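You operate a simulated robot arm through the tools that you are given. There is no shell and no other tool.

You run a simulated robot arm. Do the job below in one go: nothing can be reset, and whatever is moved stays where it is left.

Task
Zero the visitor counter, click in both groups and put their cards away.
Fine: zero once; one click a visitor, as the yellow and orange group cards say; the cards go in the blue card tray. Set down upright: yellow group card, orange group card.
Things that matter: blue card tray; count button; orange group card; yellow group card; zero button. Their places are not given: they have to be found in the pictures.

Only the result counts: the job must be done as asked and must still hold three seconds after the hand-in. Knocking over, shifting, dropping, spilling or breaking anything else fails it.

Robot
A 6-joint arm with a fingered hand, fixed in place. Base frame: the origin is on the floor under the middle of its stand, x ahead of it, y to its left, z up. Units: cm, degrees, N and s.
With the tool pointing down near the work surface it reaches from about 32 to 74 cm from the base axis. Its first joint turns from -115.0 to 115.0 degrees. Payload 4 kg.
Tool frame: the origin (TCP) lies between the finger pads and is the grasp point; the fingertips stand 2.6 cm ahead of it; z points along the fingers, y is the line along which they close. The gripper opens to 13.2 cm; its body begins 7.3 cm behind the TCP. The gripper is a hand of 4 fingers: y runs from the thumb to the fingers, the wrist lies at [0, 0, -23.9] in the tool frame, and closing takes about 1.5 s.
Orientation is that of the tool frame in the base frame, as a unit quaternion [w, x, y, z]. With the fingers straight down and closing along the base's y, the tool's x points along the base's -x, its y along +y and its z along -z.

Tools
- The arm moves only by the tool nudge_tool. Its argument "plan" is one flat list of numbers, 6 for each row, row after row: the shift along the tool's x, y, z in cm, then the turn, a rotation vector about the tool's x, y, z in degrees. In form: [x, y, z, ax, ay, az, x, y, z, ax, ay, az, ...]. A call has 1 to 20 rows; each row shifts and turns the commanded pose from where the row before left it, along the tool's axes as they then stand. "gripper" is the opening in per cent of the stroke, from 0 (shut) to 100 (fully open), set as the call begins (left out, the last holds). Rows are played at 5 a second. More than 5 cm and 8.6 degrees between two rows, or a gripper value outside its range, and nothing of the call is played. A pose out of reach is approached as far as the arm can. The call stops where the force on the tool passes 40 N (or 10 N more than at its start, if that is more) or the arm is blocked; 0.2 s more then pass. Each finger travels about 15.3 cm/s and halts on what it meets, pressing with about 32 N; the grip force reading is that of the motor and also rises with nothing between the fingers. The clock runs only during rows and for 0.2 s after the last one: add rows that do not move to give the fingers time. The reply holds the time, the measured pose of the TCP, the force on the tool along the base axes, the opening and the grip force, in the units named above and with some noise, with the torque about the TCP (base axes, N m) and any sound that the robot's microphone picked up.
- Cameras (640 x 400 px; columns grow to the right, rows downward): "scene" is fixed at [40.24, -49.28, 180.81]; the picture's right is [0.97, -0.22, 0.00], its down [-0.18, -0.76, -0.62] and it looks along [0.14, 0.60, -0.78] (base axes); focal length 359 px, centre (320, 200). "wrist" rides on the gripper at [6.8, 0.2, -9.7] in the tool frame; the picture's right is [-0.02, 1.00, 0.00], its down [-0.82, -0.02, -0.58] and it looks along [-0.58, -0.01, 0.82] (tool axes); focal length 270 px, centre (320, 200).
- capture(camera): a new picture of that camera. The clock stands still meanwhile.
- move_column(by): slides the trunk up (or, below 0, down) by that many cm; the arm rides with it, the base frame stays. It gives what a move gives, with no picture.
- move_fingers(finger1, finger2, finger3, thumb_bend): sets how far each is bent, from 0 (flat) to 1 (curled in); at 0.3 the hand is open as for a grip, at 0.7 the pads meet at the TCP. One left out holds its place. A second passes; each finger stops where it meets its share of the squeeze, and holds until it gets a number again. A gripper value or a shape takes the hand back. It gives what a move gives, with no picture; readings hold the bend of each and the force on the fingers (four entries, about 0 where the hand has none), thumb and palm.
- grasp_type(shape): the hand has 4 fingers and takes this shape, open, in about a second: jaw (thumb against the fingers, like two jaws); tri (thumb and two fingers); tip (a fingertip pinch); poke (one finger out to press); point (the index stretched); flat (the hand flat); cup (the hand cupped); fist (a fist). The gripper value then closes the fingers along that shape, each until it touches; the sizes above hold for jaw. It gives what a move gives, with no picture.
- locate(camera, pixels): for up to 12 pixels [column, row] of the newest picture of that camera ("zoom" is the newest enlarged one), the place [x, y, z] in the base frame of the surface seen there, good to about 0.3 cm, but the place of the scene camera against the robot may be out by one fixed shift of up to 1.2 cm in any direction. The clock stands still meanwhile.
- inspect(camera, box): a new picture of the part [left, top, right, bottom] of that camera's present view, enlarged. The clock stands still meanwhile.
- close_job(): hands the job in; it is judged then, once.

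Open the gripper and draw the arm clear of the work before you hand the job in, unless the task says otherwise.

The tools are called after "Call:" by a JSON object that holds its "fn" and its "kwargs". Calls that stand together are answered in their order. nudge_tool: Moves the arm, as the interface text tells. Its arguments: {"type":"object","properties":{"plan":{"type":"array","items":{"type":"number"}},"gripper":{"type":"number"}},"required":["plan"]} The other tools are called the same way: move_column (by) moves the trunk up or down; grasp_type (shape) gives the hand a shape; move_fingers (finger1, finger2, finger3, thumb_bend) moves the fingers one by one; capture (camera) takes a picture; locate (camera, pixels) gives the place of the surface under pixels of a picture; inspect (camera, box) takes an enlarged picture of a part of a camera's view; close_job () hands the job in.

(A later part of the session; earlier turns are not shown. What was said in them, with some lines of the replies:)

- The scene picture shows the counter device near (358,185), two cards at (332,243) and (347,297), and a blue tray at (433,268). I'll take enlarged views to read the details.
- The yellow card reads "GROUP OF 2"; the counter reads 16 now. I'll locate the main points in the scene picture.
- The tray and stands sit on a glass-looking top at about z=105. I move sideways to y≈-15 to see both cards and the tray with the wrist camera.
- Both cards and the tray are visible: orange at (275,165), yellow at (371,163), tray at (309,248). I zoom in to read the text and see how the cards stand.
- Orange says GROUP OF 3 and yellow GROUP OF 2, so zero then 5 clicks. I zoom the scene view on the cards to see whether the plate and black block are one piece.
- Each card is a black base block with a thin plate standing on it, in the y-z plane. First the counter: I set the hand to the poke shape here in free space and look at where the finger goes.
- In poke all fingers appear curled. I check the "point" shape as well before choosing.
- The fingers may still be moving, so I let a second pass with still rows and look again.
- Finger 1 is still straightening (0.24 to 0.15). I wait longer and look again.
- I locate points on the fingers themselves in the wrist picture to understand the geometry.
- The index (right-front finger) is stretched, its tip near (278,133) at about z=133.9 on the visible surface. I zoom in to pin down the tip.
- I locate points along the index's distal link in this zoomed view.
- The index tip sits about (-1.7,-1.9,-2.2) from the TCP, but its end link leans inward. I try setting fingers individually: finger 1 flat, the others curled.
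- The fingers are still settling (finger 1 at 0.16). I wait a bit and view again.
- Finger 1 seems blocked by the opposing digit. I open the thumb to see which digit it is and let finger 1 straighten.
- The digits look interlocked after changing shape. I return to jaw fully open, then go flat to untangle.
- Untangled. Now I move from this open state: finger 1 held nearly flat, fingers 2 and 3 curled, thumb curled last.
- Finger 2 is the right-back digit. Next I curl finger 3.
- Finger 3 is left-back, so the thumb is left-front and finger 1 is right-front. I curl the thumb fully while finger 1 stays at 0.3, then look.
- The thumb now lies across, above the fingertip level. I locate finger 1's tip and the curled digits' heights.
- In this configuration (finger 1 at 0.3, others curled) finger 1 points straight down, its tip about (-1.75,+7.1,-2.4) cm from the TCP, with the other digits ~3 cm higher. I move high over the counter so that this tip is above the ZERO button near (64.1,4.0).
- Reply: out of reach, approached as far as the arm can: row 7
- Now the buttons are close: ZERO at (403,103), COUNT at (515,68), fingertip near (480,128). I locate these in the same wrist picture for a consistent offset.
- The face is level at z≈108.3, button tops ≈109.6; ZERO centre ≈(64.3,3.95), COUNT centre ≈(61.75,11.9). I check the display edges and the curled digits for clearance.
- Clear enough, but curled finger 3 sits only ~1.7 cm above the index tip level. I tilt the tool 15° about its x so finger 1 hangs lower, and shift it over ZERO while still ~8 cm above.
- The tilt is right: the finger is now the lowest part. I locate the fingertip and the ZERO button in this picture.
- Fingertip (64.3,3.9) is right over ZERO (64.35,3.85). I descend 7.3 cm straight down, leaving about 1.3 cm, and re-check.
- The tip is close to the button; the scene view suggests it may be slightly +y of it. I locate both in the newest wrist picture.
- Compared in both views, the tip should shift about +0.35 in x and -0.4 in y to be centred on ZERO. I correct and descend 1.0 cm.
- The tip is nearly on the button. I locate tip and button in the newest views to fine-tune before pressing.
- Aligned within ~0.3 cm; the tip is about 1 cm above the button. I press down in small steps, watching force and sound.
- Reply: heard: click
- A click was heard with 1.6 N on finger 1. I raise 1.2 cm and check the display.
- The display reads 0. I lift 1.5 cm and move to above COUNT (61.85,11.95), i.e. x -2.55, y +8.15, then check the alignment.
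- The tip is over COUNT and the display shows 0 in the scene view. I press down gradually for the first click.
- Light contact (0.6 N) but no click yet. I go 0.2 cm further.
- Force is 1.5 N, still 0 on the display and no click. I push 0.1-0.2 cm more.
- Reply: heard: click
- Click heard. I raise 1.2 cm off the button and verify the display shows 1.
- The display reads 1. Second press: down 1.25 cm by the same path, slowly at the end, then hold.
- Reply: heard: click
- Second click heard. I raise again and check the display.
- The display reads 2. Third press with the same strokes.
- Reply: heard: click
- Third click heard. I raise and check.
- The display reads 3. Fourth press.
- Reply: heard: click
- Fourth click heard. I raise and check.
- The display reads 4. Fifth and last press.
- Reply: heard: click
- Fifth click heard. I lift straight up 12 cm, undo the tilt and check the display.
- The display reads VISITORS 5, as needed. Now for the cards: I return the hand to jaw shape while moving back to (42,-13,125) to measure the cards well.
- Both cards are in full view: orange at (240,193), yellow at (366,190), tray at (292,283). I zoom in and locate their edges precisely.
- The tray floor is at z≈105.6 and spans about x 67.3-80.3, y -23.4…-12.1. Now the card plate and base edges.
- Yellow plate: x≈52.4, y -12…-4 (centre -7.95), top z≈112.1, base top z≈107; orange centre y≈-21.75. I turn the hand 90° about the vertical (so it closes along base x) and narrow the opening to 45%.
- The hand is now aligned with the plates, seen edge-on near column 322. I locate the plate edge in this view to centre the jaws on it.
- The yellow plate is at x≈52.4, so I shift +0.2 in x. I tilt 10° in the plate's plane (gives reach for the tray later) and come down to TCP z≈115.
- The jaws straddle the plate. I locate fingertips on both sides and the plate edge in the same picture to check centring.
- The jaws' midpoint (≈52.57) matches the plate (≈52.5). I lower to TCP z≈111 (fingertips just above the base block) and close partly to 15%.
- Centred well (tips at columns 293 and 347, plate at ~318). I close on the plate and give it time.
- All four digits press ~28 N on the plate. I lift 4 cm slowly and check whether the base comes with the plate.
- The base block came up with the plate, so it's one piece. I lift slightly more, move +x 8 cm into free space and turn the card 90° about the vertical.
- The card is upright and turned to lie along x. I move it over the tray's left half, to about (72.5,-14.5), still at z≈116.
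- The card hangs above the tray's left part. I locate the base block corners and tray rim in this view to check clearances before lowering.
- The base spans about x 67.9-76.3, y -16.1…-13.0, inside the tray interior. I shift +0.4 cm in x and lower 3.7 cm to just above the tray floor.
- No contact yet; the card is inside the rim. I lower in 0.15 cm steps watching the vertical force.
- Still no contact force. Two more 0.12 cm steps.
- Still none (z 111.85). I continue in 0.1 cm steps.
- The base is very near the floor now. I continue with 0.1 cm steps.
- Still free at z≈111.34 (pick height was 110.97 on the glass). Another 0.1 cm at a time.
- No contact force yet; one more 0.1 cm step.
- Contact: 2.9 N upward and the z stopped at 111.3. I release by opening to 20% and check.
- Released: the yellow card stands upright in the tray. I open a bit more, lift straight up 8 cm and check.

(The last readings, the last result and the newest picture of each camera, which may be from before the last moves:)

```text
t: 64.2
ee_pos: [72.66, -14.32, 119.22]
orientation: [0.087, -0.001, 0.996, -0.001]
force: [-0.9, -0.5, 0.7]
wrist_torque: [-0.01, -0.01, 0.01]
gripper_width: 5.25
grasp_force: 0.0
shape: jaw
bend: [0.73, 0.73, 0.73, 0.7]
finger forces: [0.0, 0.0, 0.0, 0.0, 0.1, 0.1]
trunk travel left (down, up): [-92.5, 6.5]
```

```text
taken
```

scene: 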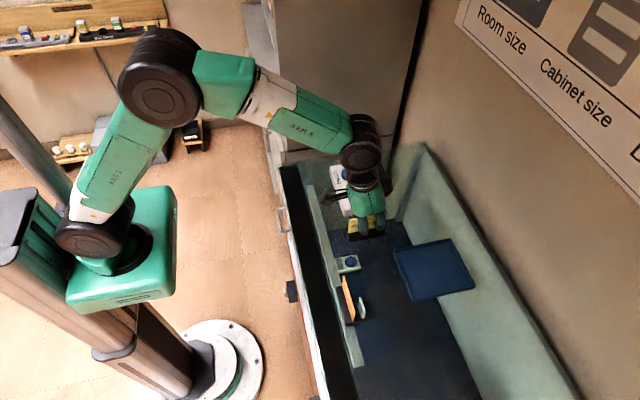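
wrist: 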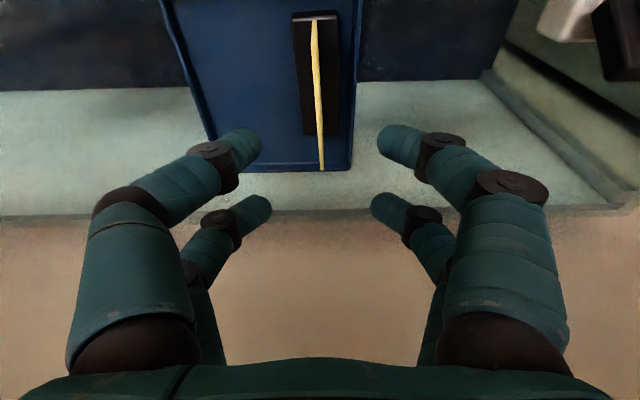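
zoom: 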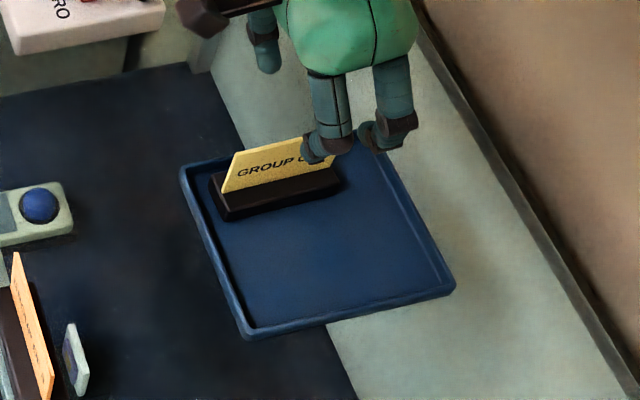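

The yellow card stands well in the tray. I move back toward the orange card: first to about (56,-18) at z≈119, then turn the hand 90° again.

Call:
{"fn": "nudge_tool", "kwargs": {"plan": [4.136, -0.9, -0.729, 0, 0, 0, 4.136, -0.9, -0.729, 0, 0, 0, 4.136, -0.9, -0.729, 0, 0, 0, 4.136, -0.9, -0.729, 0, 0, 0, 0, 0, 0, 1.42, 0, 8.057, 0, 0, 0, 1.42, 0, 8.057, 0, 0, 0, 1.42, 0, 8.057, 0, 0, 0, 1.42, 0, 8.057, 0, 0, 0, 1.42, 0, 8.057, 0, 0, 0, 1.42, 0, 8.057, 0, 0, 0, 1.42, 0, 8.057, 0, 0, 0, 1.42, 0, 8.057, 0, 0, 0, 1.42, 0, 8.057, 0, 0, 0, 1.42, 0, 8.057, 0, 0, 0, 1.42, 0, 8.057, 0, 0, 0, 0, 0, 0]}}

Call:
{"fn": "capture", "kwargs": {"camera": "wrist"}}

```text
t: 67.6
ee_pos: [55.97, -18.08, 119.21]
orientation: [0.061, 0.705, 0.704, -0.062]
force: [0.0, -0.2, -0.1]
wrist_torque: [0.0, -0.01, -0.02]
gripper_width: 5.24
grasp_force: 0.1
shape: jaw
bend: [0.73, 0.73, 0.73, 0.7]
finger forces: [0.0, 0.1, 0.0, 0.0, 0.0, 0.0]
trunk travel left (down, up): [-92.5, 6.5]
```

```text
taken
```

wrist: 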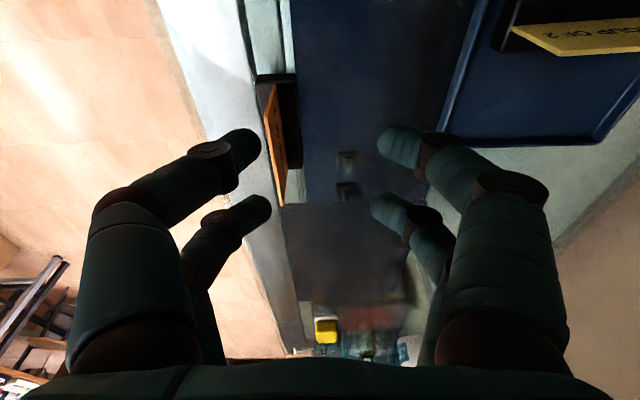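

The hand is turned. I shift x -3.5, y -3.75 to be above the orange card and check alignment.

Call:
{"fn": "nudge_tool", "kwargs": {"plan": [-1.85, -1.75, 0.326, 0, 0, 0, -1.85, -1.75, 0.326, 0, 0, 0, 0, 0, 0, 0, 0, 0, 0, 0, 0, 0, 0, 0]}}

Call:
{"fn": "capture", "kwargs": {"camera": "wrist"}}

```text
t: 68.6
ee_pos: [52.47, -21.81, 119.16]
orientation: [0.061, 0.704, 0.705, -0.061]
force: [-0.6, 0.3, -0.6]
wrist_torque: [0.03, 0.03, -0.03]
gripper_width: 5.25
grasp_force: 0.2
shape: jaw
bend: [0.73, 0.73, 0.73, 0.7]
finger forces: [0.0, 0.0, 0.1, 0.0, 0.0, 0.0]
trunk travel left (down, up): [-92.5, 6.5]
```

```text
taken
```

wrist: 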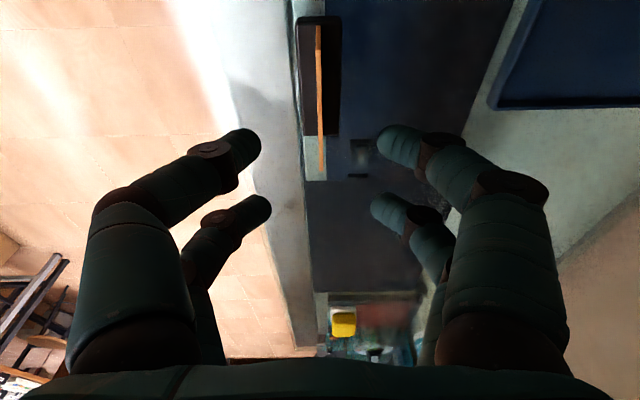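

The orange plate is edge-on at columns 318-322. I locate plate points and fingertips to check centring.

Call:
{"fn": "locate", "kwargs": {"camera": "wrist", "pixels": [[318, 30], [319, 60], [320, 100], [321, 140], [322, 168], [302, 60], [337, 60], [255, 140], [388, 138], [262, 205], [380, 205]]}}

Call:
{"fn": "inspect", "kwargs": {"camera": "wrist", "box": [280, 0, 360, 190]}}

```text
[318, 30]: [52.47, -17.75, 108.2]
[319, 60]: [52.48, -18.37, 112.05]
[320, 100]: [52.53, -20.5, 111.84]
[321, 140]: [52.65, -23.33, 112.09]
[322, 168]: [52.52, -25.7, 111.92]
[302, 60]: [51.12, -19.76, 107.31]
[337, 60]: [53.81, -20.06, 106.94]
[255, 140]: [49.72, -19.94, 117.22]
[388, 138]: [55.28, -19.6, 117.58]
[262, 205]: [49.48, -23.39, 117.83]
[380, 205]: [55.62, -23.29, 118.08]
```

```text
2.11 times, centred on (320, 95) of wrist
```

zoom: 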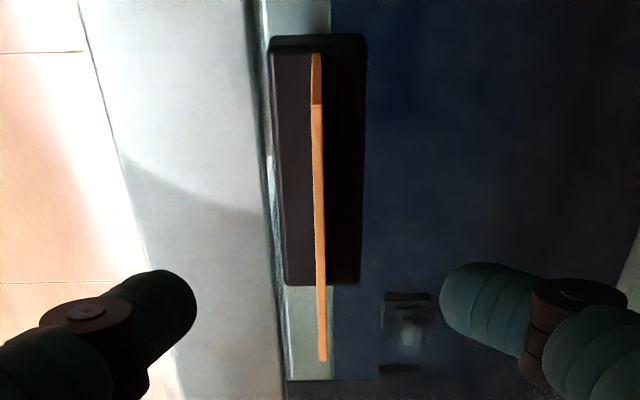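

Plate x≈52.53 and jaw midpoint ≈52.52, centred. I descend 8.2 cm to TCP z≈110.95 and close partly to 16%.

Call:
{"fn": "nudge_tool", "kwargs": {"plan": [0.475, 0, 2.692, 0, 0, 0, 0.475, 0, 2.692, 0, 0, 0, 0.475, 0, 2.692, 0, 0, 0, 0, 0, 0, 0, 0, 0, 0, 0, 0, 0, 0, 0]}}

Call:
{"fn": "nudge_tool", "kwargs": {"plan": [0, 0, 0, 0, 0, 0, 0, 0, 0, 0, 0, 0, 0, 0, 0, 0, 0, 0, 0, 0, 0, 0, 0, 0], "gripper": 16}}

Call:
{"fn": "capture", "kwargs": {"camera": "wrist"}}

Call:
{"fn": "inspect", "kwargs": {"camera": "scene", "box": [300, 240, 410, 340]}}

```text
t: 69.8
ee_pos: [52.53, -21.85, 110.93]
orientation: [0.062, 0.704, 0.705, -0.061]
force: [-0.3, 0.3, 0.3]
wrist_torque: [0.0, 0.03, 0.04]
gripper_width: 5.24
grasp_force: 0.1
shape: jaw
bend: [0.73, 0.73, 0.73, 0.7]
finger forces: [0.1, 0.1, 0.0, 0.0, 0.1, 0.0]
trunk travel left (down, up): [-92.5, 6.5]
```

```text
t: 70.8
ee_pos: [52.63, -21.93, 110.9]
orientation: [0.061, 0.704, 0.705, -0.062]
force: [1.0, 0.3, -0.3]
wrist_torque: [0.01, 0.01, 0.02]
gripper_width: 2.18
grasp_force: 0.2
shape: jaw
bend: [0.73, 0.73, 0.73, 0.7]
finger forces: [0.1, 0.0, 0.0, 0.0, 0.1, 0.0]
trunk travel left (down, up): [-92.5, 6.5]
```

```text
taken
```

wrist: 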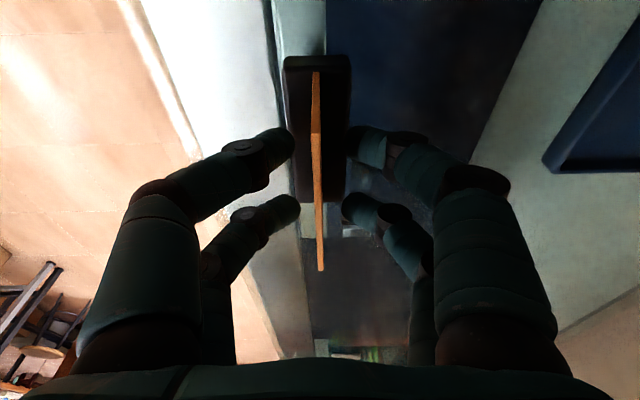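

```text
4.00 times, centred on (355, 290) of scene
```

zoom: 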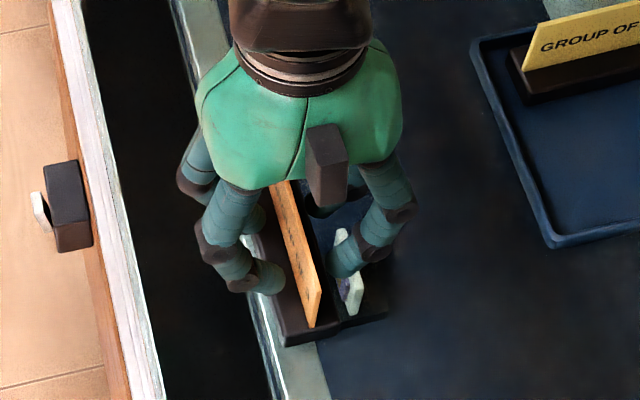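

Centred (tips at columns 295 and 347, plate at ~317). I close on the orange plate.

Call:
{"fn": "nudge_tool", "kwargs": {"plan": [0, 0, 0, 0, 0, 0, 0, 0, 0, 0, 0, 0, 0, 0, 0, 0, 0, 0, 0, 0, 0, 0, 0, 0, 0, 0, 0, 0, 0, 0, 0, 0, 0, 0, 0, 0, 0, 0, 0, 0, 0, 0], "gripper": 0}}

Call:
{"fn": "capture", "kwargs": {"camera": "wrist"}}

```text
t: 72.4
ee_pos: [52.54, -21.71, 110.9]
orientation: [0.062, 0.704, 0.705, -0.061]
force: [0.1, 0.0, -0.2]
wrist_torque: [0.01, -0.04, 0.01]
gripper_width: 0.0
grasp_force: 32.0
shape: jaw
bend: [0.7, 0.7, 0.7, 0.7]
finger forces: [28.7, 28.7, 28.4, 0.0, 28.9, 0.1]
trunk travel left (down, up): [-92.5, 6.5]
```

```text
taken
```

wrist: 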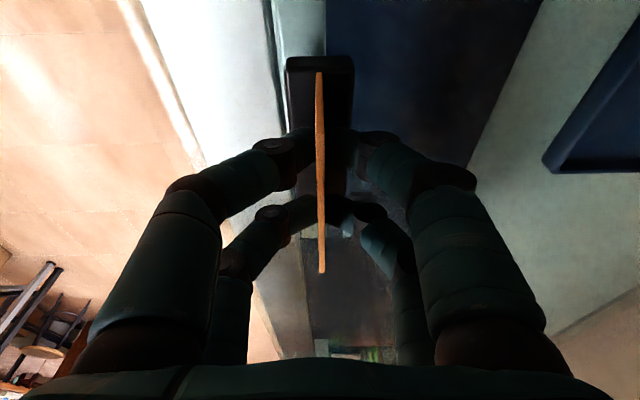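

Gripped (~28.6 N on each digit). I lift 6.3 cm, move +x 8 cm and turn the card 90°.

Call:
{"fn": "nudge_tool", "kwargs": {"plan": [-0.087, 0, -0.492, 0, 0, 0, -0.174, 0, -0.985, 0, 0, 0, -0.278, 0, -1.576, 0, 0, 0, -0.278, 0, -1.576, 0, 0, 0, -0.278, 0, -1.576, 0, 0, 0, 0, 4, 0, 0, 0, 0, 0, 4, 0, 0, 0, 0, 0, 0, 0, 0, 0, 0]}}

Call:
{"fn": "inspect", "kwargs": {"camera": "scene", "box": [300, 200, 480, 340]}}

```text
t: 74.2
ee_pos: [60.41, -21.67, 117.23]
orientation: [0.061, 0.704, 0.705, -0.062]
force: [1.0, 0.0, -0.7]
wrist_torque: [0.0, 0.05, 0.0]
gripper_width: 0.01
grasp_force: 31.7
shape: jaw
bend: [0.7, 0.7, 0.7, 0.7]
finger forces: [28.7, 28.7, 28.5, 0.0, 29.0, 0.0]
trunk travel left (down, up): [-92.5, 6.5]
```

```text
2.86 times, centred on (390, 270) of scene
```

zoom: 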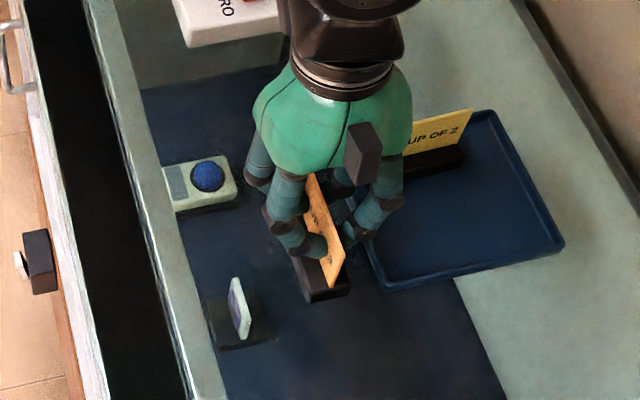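

Carrying well. I turn the card 90° and bring it over the tray's right half, to about (72.5,-20.9,115).

Call:
{"fn": "nudge_tool", "kwargs": {"plan": [0, 0, 0, -1.42, 0, -8.057, 0, 0, 0, -1.42, 0, -8.057, 0, 0, 0, -1.42, 0, -8.057, 0, 0, 0, -1.42, 0, -8.057, 0, 0, 0, -1.42, 0, -8.057, 0, 0, 0, -1.42, 0, -8.057, 0, 0, 0, -1.42, 0, -8.057, 0, 0, 0, -1.42, 0, -8.057, 0, 0, 0, -1.42, 0, -8.057, 0, 0, 0, -1.42, 0, -8.057, 0, 0, 0, -1.42, 0, -8.057, -2.897, 0.2, 1.018, 0, 0, 0, -2.897, 0.2, 1.018, 0, 0, 0, -2.897, 0.2, 1.018, 0, 0, 0, -2.897, 0.2, 1.018, 0, 0, 0, 0, 0, 0, 0, 0, 0, 0, 0, 0, 0, 0, 0]}}

Call:
{"fn": "capture", "kwargs": {"camera": "wrist"}}

Call:
{"fn": "inspect", "kwargs": {"camera": "scene", "box": [370, 200, 500, 320]}}

```text
t: 77.8
ee_pos: [72.74, -20.97, 115.26]
orientation: [0.087, -0.001, 0.996, 0.0]
force: [-0.1, 0.5, -0.2]
wrist_torque: [0.01, 0.04, -0.02]
gripper_width: 0.02
grasp_force: 32.1
shape: jaw
bend: [0.7, 0.7, 0.7, 0.7]
finger forces: [28.7, 28.6, 28.5, 0.1, 28.9, 0.0]
trunk travel left (down, up): [-92.5, 6.5]
```

```text
taken
```

wrist: 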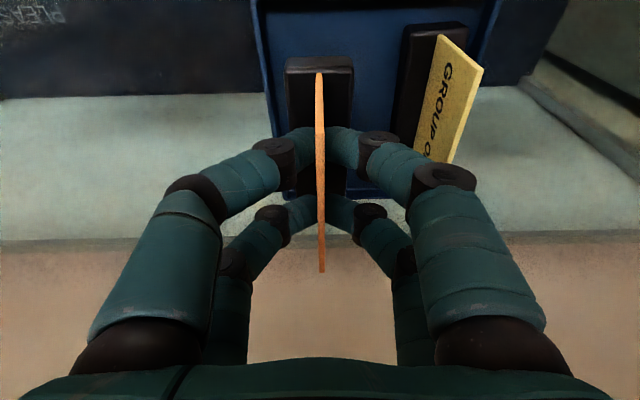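

```text
3.33 times, centred on (435, 260) of scene
```

zoom: 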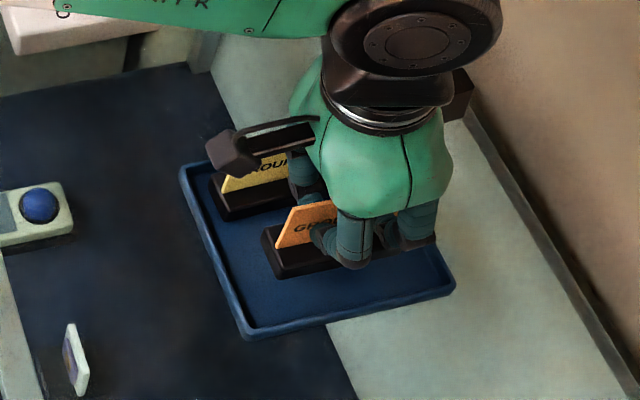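

The orange card is above the tray beside the yellow one. I locate base corners, tray rim and the nearest hand points to check clearances.

Call:
{"fn": "locate", "kwargs": {"camera": "wrist", "pixels": [[290, 66], [350, 66], [290, 115], [258, 10], [268, 20], [270, 110], [405, 60], [440, 40], [482, 70], [445, 178], [470, 180], [425, 150]]}}

```text
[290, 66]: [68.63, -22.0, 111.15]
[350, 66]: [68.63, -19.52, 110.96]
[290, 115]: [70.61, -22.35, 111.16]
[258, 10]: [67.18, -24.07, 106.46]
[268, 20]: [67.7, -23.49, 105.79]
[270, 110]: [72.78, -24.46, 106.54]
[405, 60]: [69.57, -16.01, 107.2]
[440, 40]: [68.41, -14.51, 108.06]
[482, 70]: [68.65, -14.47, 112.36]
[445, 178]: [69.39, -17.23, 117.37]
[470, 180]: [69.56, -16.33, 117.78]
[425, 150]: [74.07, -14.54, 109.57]
```

Clearances are fine; I shift 0.3 cm further from the yellow card and lower 3.5 cm.

Call:
{"fn": "nudge_tool", "kwargs": {"plan": [0, -0.3, 0, 0, 0, 0, 0.208, 0, 1.182, 0, 0, 0, 0.208, 0, 1.182, 0, 0, 0, 0.191, 0, 1.083, 0, 0, 0, 0, 0, 0, 0, 0, 0]}}

Call:
{"fn": "inspect", "kwargs": {"camera": "scene", "box": [370, 200, 500, 320]}}

Call:
{"fn": "capture", "kwargs": {"camera": "wrist"}}

```text
t: 79.0
ee_pos: [72.58, -21.45, 111.71]
orientation: [0.087, -0.001, 0.996, 0.0]
force: [-0.1, 0.0, -0.9]
wrist_torque: [-0.01, -0.03, 0.01]
gripper_width: 0.01
grasp_force: 32.1
shape: jaw
bend: [0.7, 0.7, 0.7, 0.7]
finger forces: [28.7, 28.7, 28.5, 0.1, 28.9, 0.0]
trunk travel left (down, up): [-92.5, 6.5]
```

```text
3.33 times, centred on (435, 260) of scene
```

zoom: 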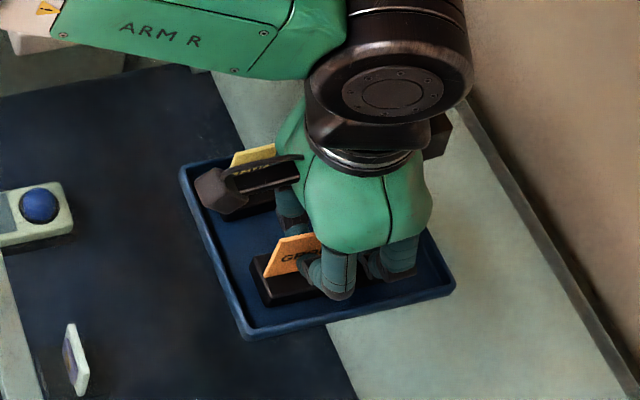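

```text
taken
```

wrist: 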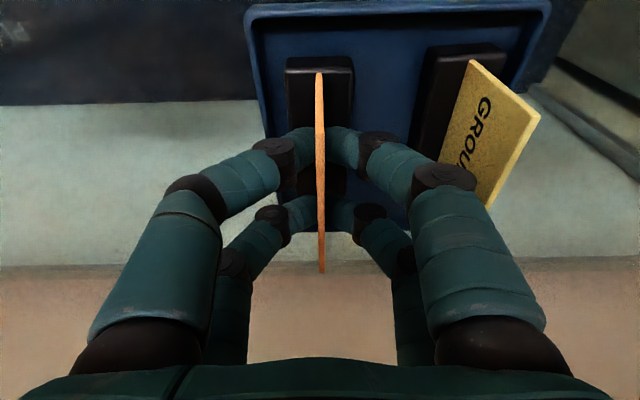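

The knuckles clear the yellow card. I lower in 0.1 cm steps until contact.

Call:
{"fn": "nudge_tool", "kwargs": {"plan": [0.0174, 0, 0.0985, 0, 0, 0, 0.0174, 0, 0.0985, 0, 0, 0, 0.0174, 0, 0.0985, 0, 0, 0, 0, 0, 0, 0, 0, 0]}}

```text
t: 80.0
ee_pos: [72.62, -21.18, 111.51]
orientation: [0.087, -0.001, 0.996, 0.0]
force: [0.2, -0.3, -1.0]
wrist_torque: [0.0, -0.04, -0.03]
gripper_width: 0.02
grasp_force: 31.9
shape: jaw
bend: [0.7, 0.7, 0.7, 0.7]
finger forces: [28.8, 28.7, 28.4, 0.1, 28.8, 0.0]
trunk travel left (down, up): [-92.5, 6.5]
```

No contact yet; two more 0.1 cm steps.

Call:
{"fn": "nudge_tool", "kwargs": {"plan": [0.0174, 0, 0.0985, 0, 0, 0, 0.0174, 0, 0.0985, 0, 0, 0, 0, 0, 0, 0, 0, 0]}}

```text
t: 80.8
ee_pos: [72.55, -21.47, 111.3]
orientation: [0.087, -0.001, 0.996, 0.0]
force: [-0.4, -0.2, -0.1]
wrist_torque: [0.01, 0.01, -0.02]
gripper_width: 0.0
grasp_force: 31.9
shape: jaw
bend: [0.7, 0.7, 0.7, 0.7]
finger forces: [29.0, 28.6, 28.5, 0.0, 29.0, 0.0]
trunk travel left (down, up): [-92.5, 6.5]
```

Still free; one more 0.1 cm step.

Call:
{"fn": "nudge_tool", "kwargs": {"plan": [0.0174, 0, 0.0985, 0, 0, 0, 0, 0, 0, 0, 0, 0]}}

```text
t: 81.4
ee_pos: [72.56, -21.4, 111.16]
orientation: [0.088, -0.001, 0.996, 0.001]
force: [0.8, -0.5, 5.7]
wrist_torque: [0.02, 0.05, -0.02]
gripper_width: 0.0
grasp_force: 32.6
shape: jaw
bend: [0.7, 0.7, 0.7, 0.7]
finger forces: [30.0, 28.8, 28.7, 0.1, 30.3, 0.1]
trunk travel left (down, up): [-92.5, 6.5]
```

Contact at 5.7 N: the base rests on the tray. I release with a small opening (10%) to keep the knuckles away from the yellow card.

Call:
{"fn": "nudge_tool", "kwargs": {"plan": [0, 0, 0, 0, 0, 0, 0, 0, 0, 0, 0, 0, 0, 0, 0, 0, 0, 0, 0, 0, 0, 0, 0, 0, 0, 0, 0, 0, 0, 0], "gripper": 10}}

Call:
{"fn": "capture", "kwargs": {"camera": "wrist"}}

Call:
{"fn": "inspect", "kwargs": {"camera": "scene", "box": [370, 200, 500, 320]}}

```text
t: 82.6
ee_pos: [72.56, -21.2, 111.12]
orientation: [0.087, 0.0, 0.996, 0.0]
force: [-0.6, 0.1, -0.6]
wrist_torque: [-0.01, 0.01, -0.01]
gripper_width: 1.33
grasp_force: 0.0
shape: jaw
bend: [0.72, 0.72, 0.72, 0.7]
finger forces: [0.0, 0.0, 0.1, 0.1, 0.0, 0.0]
trunk travel left (down, up): [-92.5, 6.5]
```

```text
taken
```

wrist: 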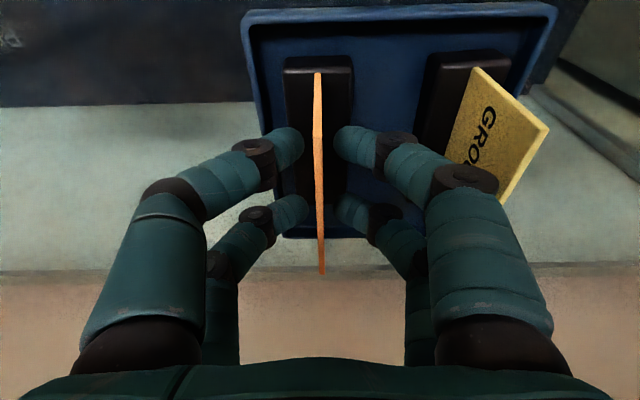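

```text
3.33 times, centred on (435, 260) of scene
```

zoom: 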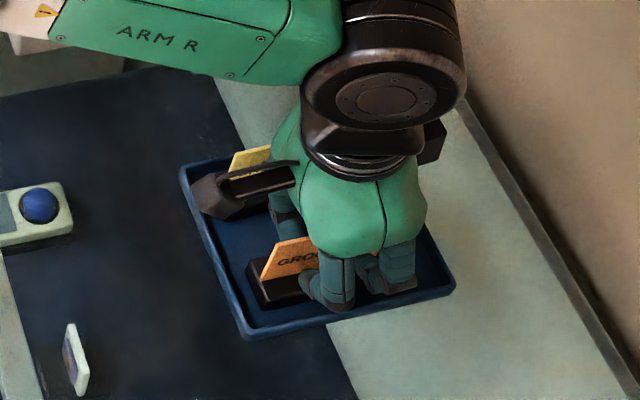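

The card is free and standing, with gaps on both sides of the plate. I lift straight up 9 cm.

Call:
{"fn": "nudge_tool", "kwargs": {"plan": [-0.087, 0, -0.492, 0, 0, 0, -0.174, 0, -0.985, 0, 0, 0, -0.347, 0, -1.97, 0, 0, 0, -0.434, 0, -2.462, 0, 0, 0, -0.521, 0, -2.954, 0, 0, 0, 0, 0, 0, 0, 0, 0]}}

Call:
{"fn": "capture", "kwargs": {"camera": "wrist"}}

Call:
{"fn": "inspect", "kwargs": {"camera": "scene", "box": [370, 200, 500, 320]}}

```text
t: 84.0
ee_pos: [72.44, -21.38, 120.19]
orientation: [0.087, -0.001, 0.996, 0.0]
force: [-1.3, 0.7, 0.3]
wrist_torque: [0.01, -0.03, -0.02]
gripper_width: 1.32
grasp_force: 0.0
shape: jaw
bend: [0.72, 0.72, 0.72, 0.7]
finger forces: [0.0, 0.0, 0.1, 0.0, 0.0, 0.1]
trunk travel left (down, up): [-92.5, 6.5]
```

```text
taken
```

wrist: 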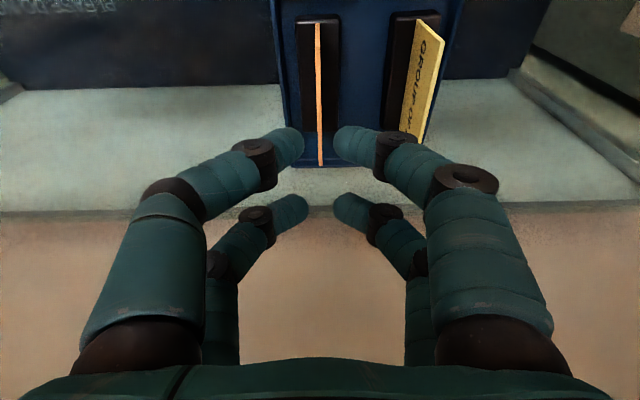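

```text
3.33 times, centred on (435, 260) of scene
```

zoom: 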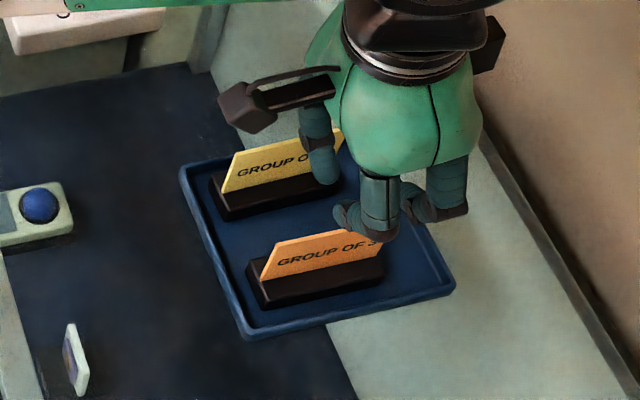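

Both cards stand upright in the tray. I draw the arm back and up, clear of the work, then open the hand.

Call:
{"fn": "nudge_tool", "kwargs": {"plan": [-0.521, 0, -2.954, 0, 0, 0, 4.136, 0, -0.729, 0, 0, 0, 4.136, 0, -0.729, 0, 0, 0, 4.136, 0, -0.729, 0, 0, 0, 4.136, 0, -0.729, 0, 0, 0, 4.136, 0, -0.729, 0, 0, 0, 4.136, 0, -0.729, 0, 0, 0, 4.136, 0, -0.729, 0, 0, 0, 0, 0, 0, 0, 5, 0, 0, 0, 0, 0, 5, 0, 0, 0, -4, 0, 0, 0, 0, 0, -4, 0, 0, 0, 0, 0, 0, 0, 0, 0]}}

Call:
{"fn": "nudge_tool", "kwargs": {"plan": [0, 0, 0, 0, 0, 0, 0, 0, 0, 0, 0, 0, 0, 0, 0, 0, 0, 0, 0, 0, 0, 0, 0, 0, 0, 0, 0, 0, 0, 0], "gripper": 100}}

Call:
{"fn": "capture", "kwargs": {"camera": "scene"}}

Call:
{"fn": "capture", "kwargs": {"camera": "wrist"}}

Call:
{"fn": "inspect", "kwargs": {"camera": "scene", "box": [300, 130, 500, 330]}}

```text
t: 86.8
ee_pos: [49.99, -21.45, 131.53]
orientation: [0.0, -0.001, 1.0, -0.001]
force: [-0.1, 0.6, 0.3]
wrist_torque: [0.03, 0.02, 0.0]
gripper_width: 1.32
grasp_force: 0.0
shape: jaw
bend: [0.72, 0.72, 0.72, 0.7]
finger forces: [0.0, 0.0, 0.0, 0.0, 0.0, 0.0]
out of reach, approached as far as the arm can: row 1, 2, 3
trunk travel left (down, up): [-92.5, 6.5]
```

```text
t: 88.0
ee_pos: [49.98, -21.37, 131.38]
orientation: [0.0, -0.001, 1.0, 0.0]
force: [1.0, -0.8, 0.6]
wrist_torque: [-0.01, -0.02, 0.01]
gripper_width: 13.21
grasp_force: 0.1
shape: jaw
bend: [0.3, 0.3, 0.3, 0.3]
finger forces: [0.1, 0.0, 0.0, 0.1, 0.0, 0.0]
trunk travel left (down, up): [-92.5, 6.5]
```

```text
taken
```

scene: 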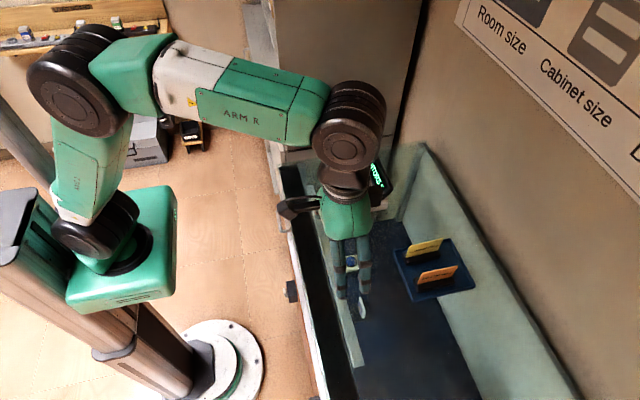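

```text
taken
```

wrist: 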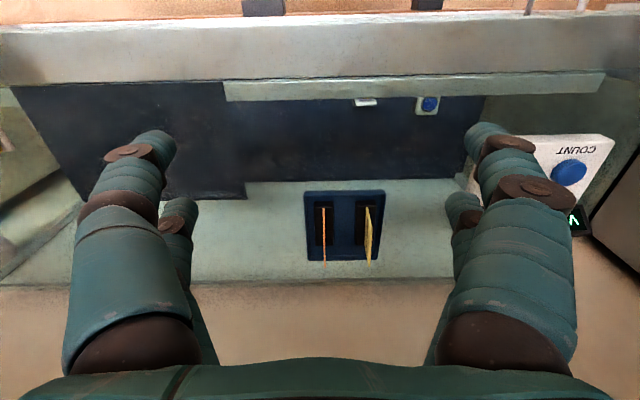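

```text
2.00 times, centred on (400, 230) of scene
```

zoom: 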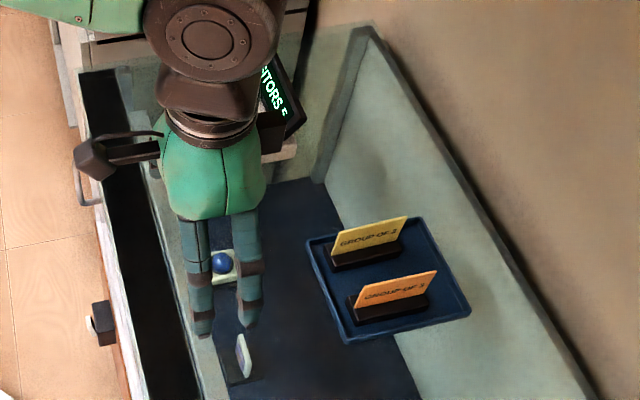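

Both cards are upright in the unmoved tray. I pull back a further 9 cm so nothing is over the bench and check the display once more.

Call:
{"fn": "nudge_tool", "kwargs": {"plan": [4, 0, -0.5, 0, 0, 0, 4, 0, -0.5, 0, 0, 0, 2, 0, 0, 0, 0, 0, 0, 0, 0, 0, 0, 0]}}

Call:
{"fn": "inspect", "kwargs": {"camera": "scene", "box": [300, 130, 500, 330]}}

Call:
{"fn": "inspect", "kwargs": {"camera": "wrist", "box": [240, 100, 480, 260]}}

```text
t: 89.0
ee_pos: [39.95, -21.65, 132.43]
orientation: [0.0, -0.002, 1.0, 0.0]
force: [0.1, -0.4, -0.5]
wrist_torque: [-0.02, -0.04, 0.0]
gripper_width: 13.19
grasp_force: 0.1
shape: jaw
bend: [0.3, 0.3, 0.3, 0.3]
finger forces: [0.0, 0.0, 0.0, 0.0, 0.0, 0.0]
trunk travel left (down, up): [-92.5, 6.5]
```

```text
2.00 times, centred on (400, 230) of scene
```

zoom: 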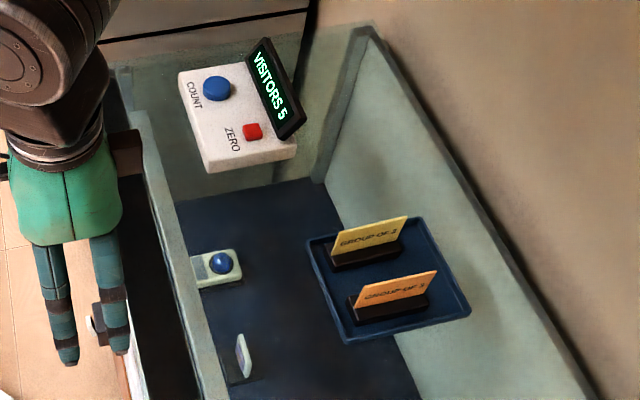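

```text
2.50 times, centred on (360, 180) of wrist
```

zoom: 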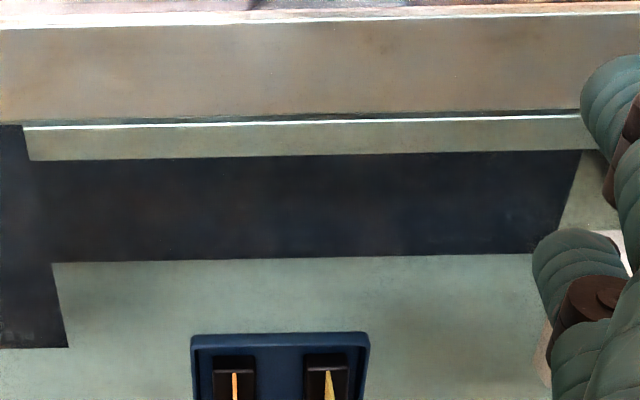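

The display reads VISITORS 5, both cards stand upright in the blue tray, the hand is open and clear of the bench. I hand the job in.

Call:
{"fn": "close_job", "kwargs": {}}

```text
The job is handed in.
```

The job is done and handed in; the final pictures show everything in place, and the hand-in gave no verdict.

- **Counter:** I zeroed it once (it had read 16). I then clicked COUNT five times, two for the yellow card ("GROUP OF 2") and three for the orange ("GROUP OF 3"). The display reads "VISITORS 5".
- **Cards:** Both group cards are standing upright in the blue card tray, yellow on the left and orange on the right as seen from the robot. They are clear of each other and of the rim.
- **Everything else:** The tray and counter look unmoved in the last scene picture. The hand is open and drawn back clear of the work.
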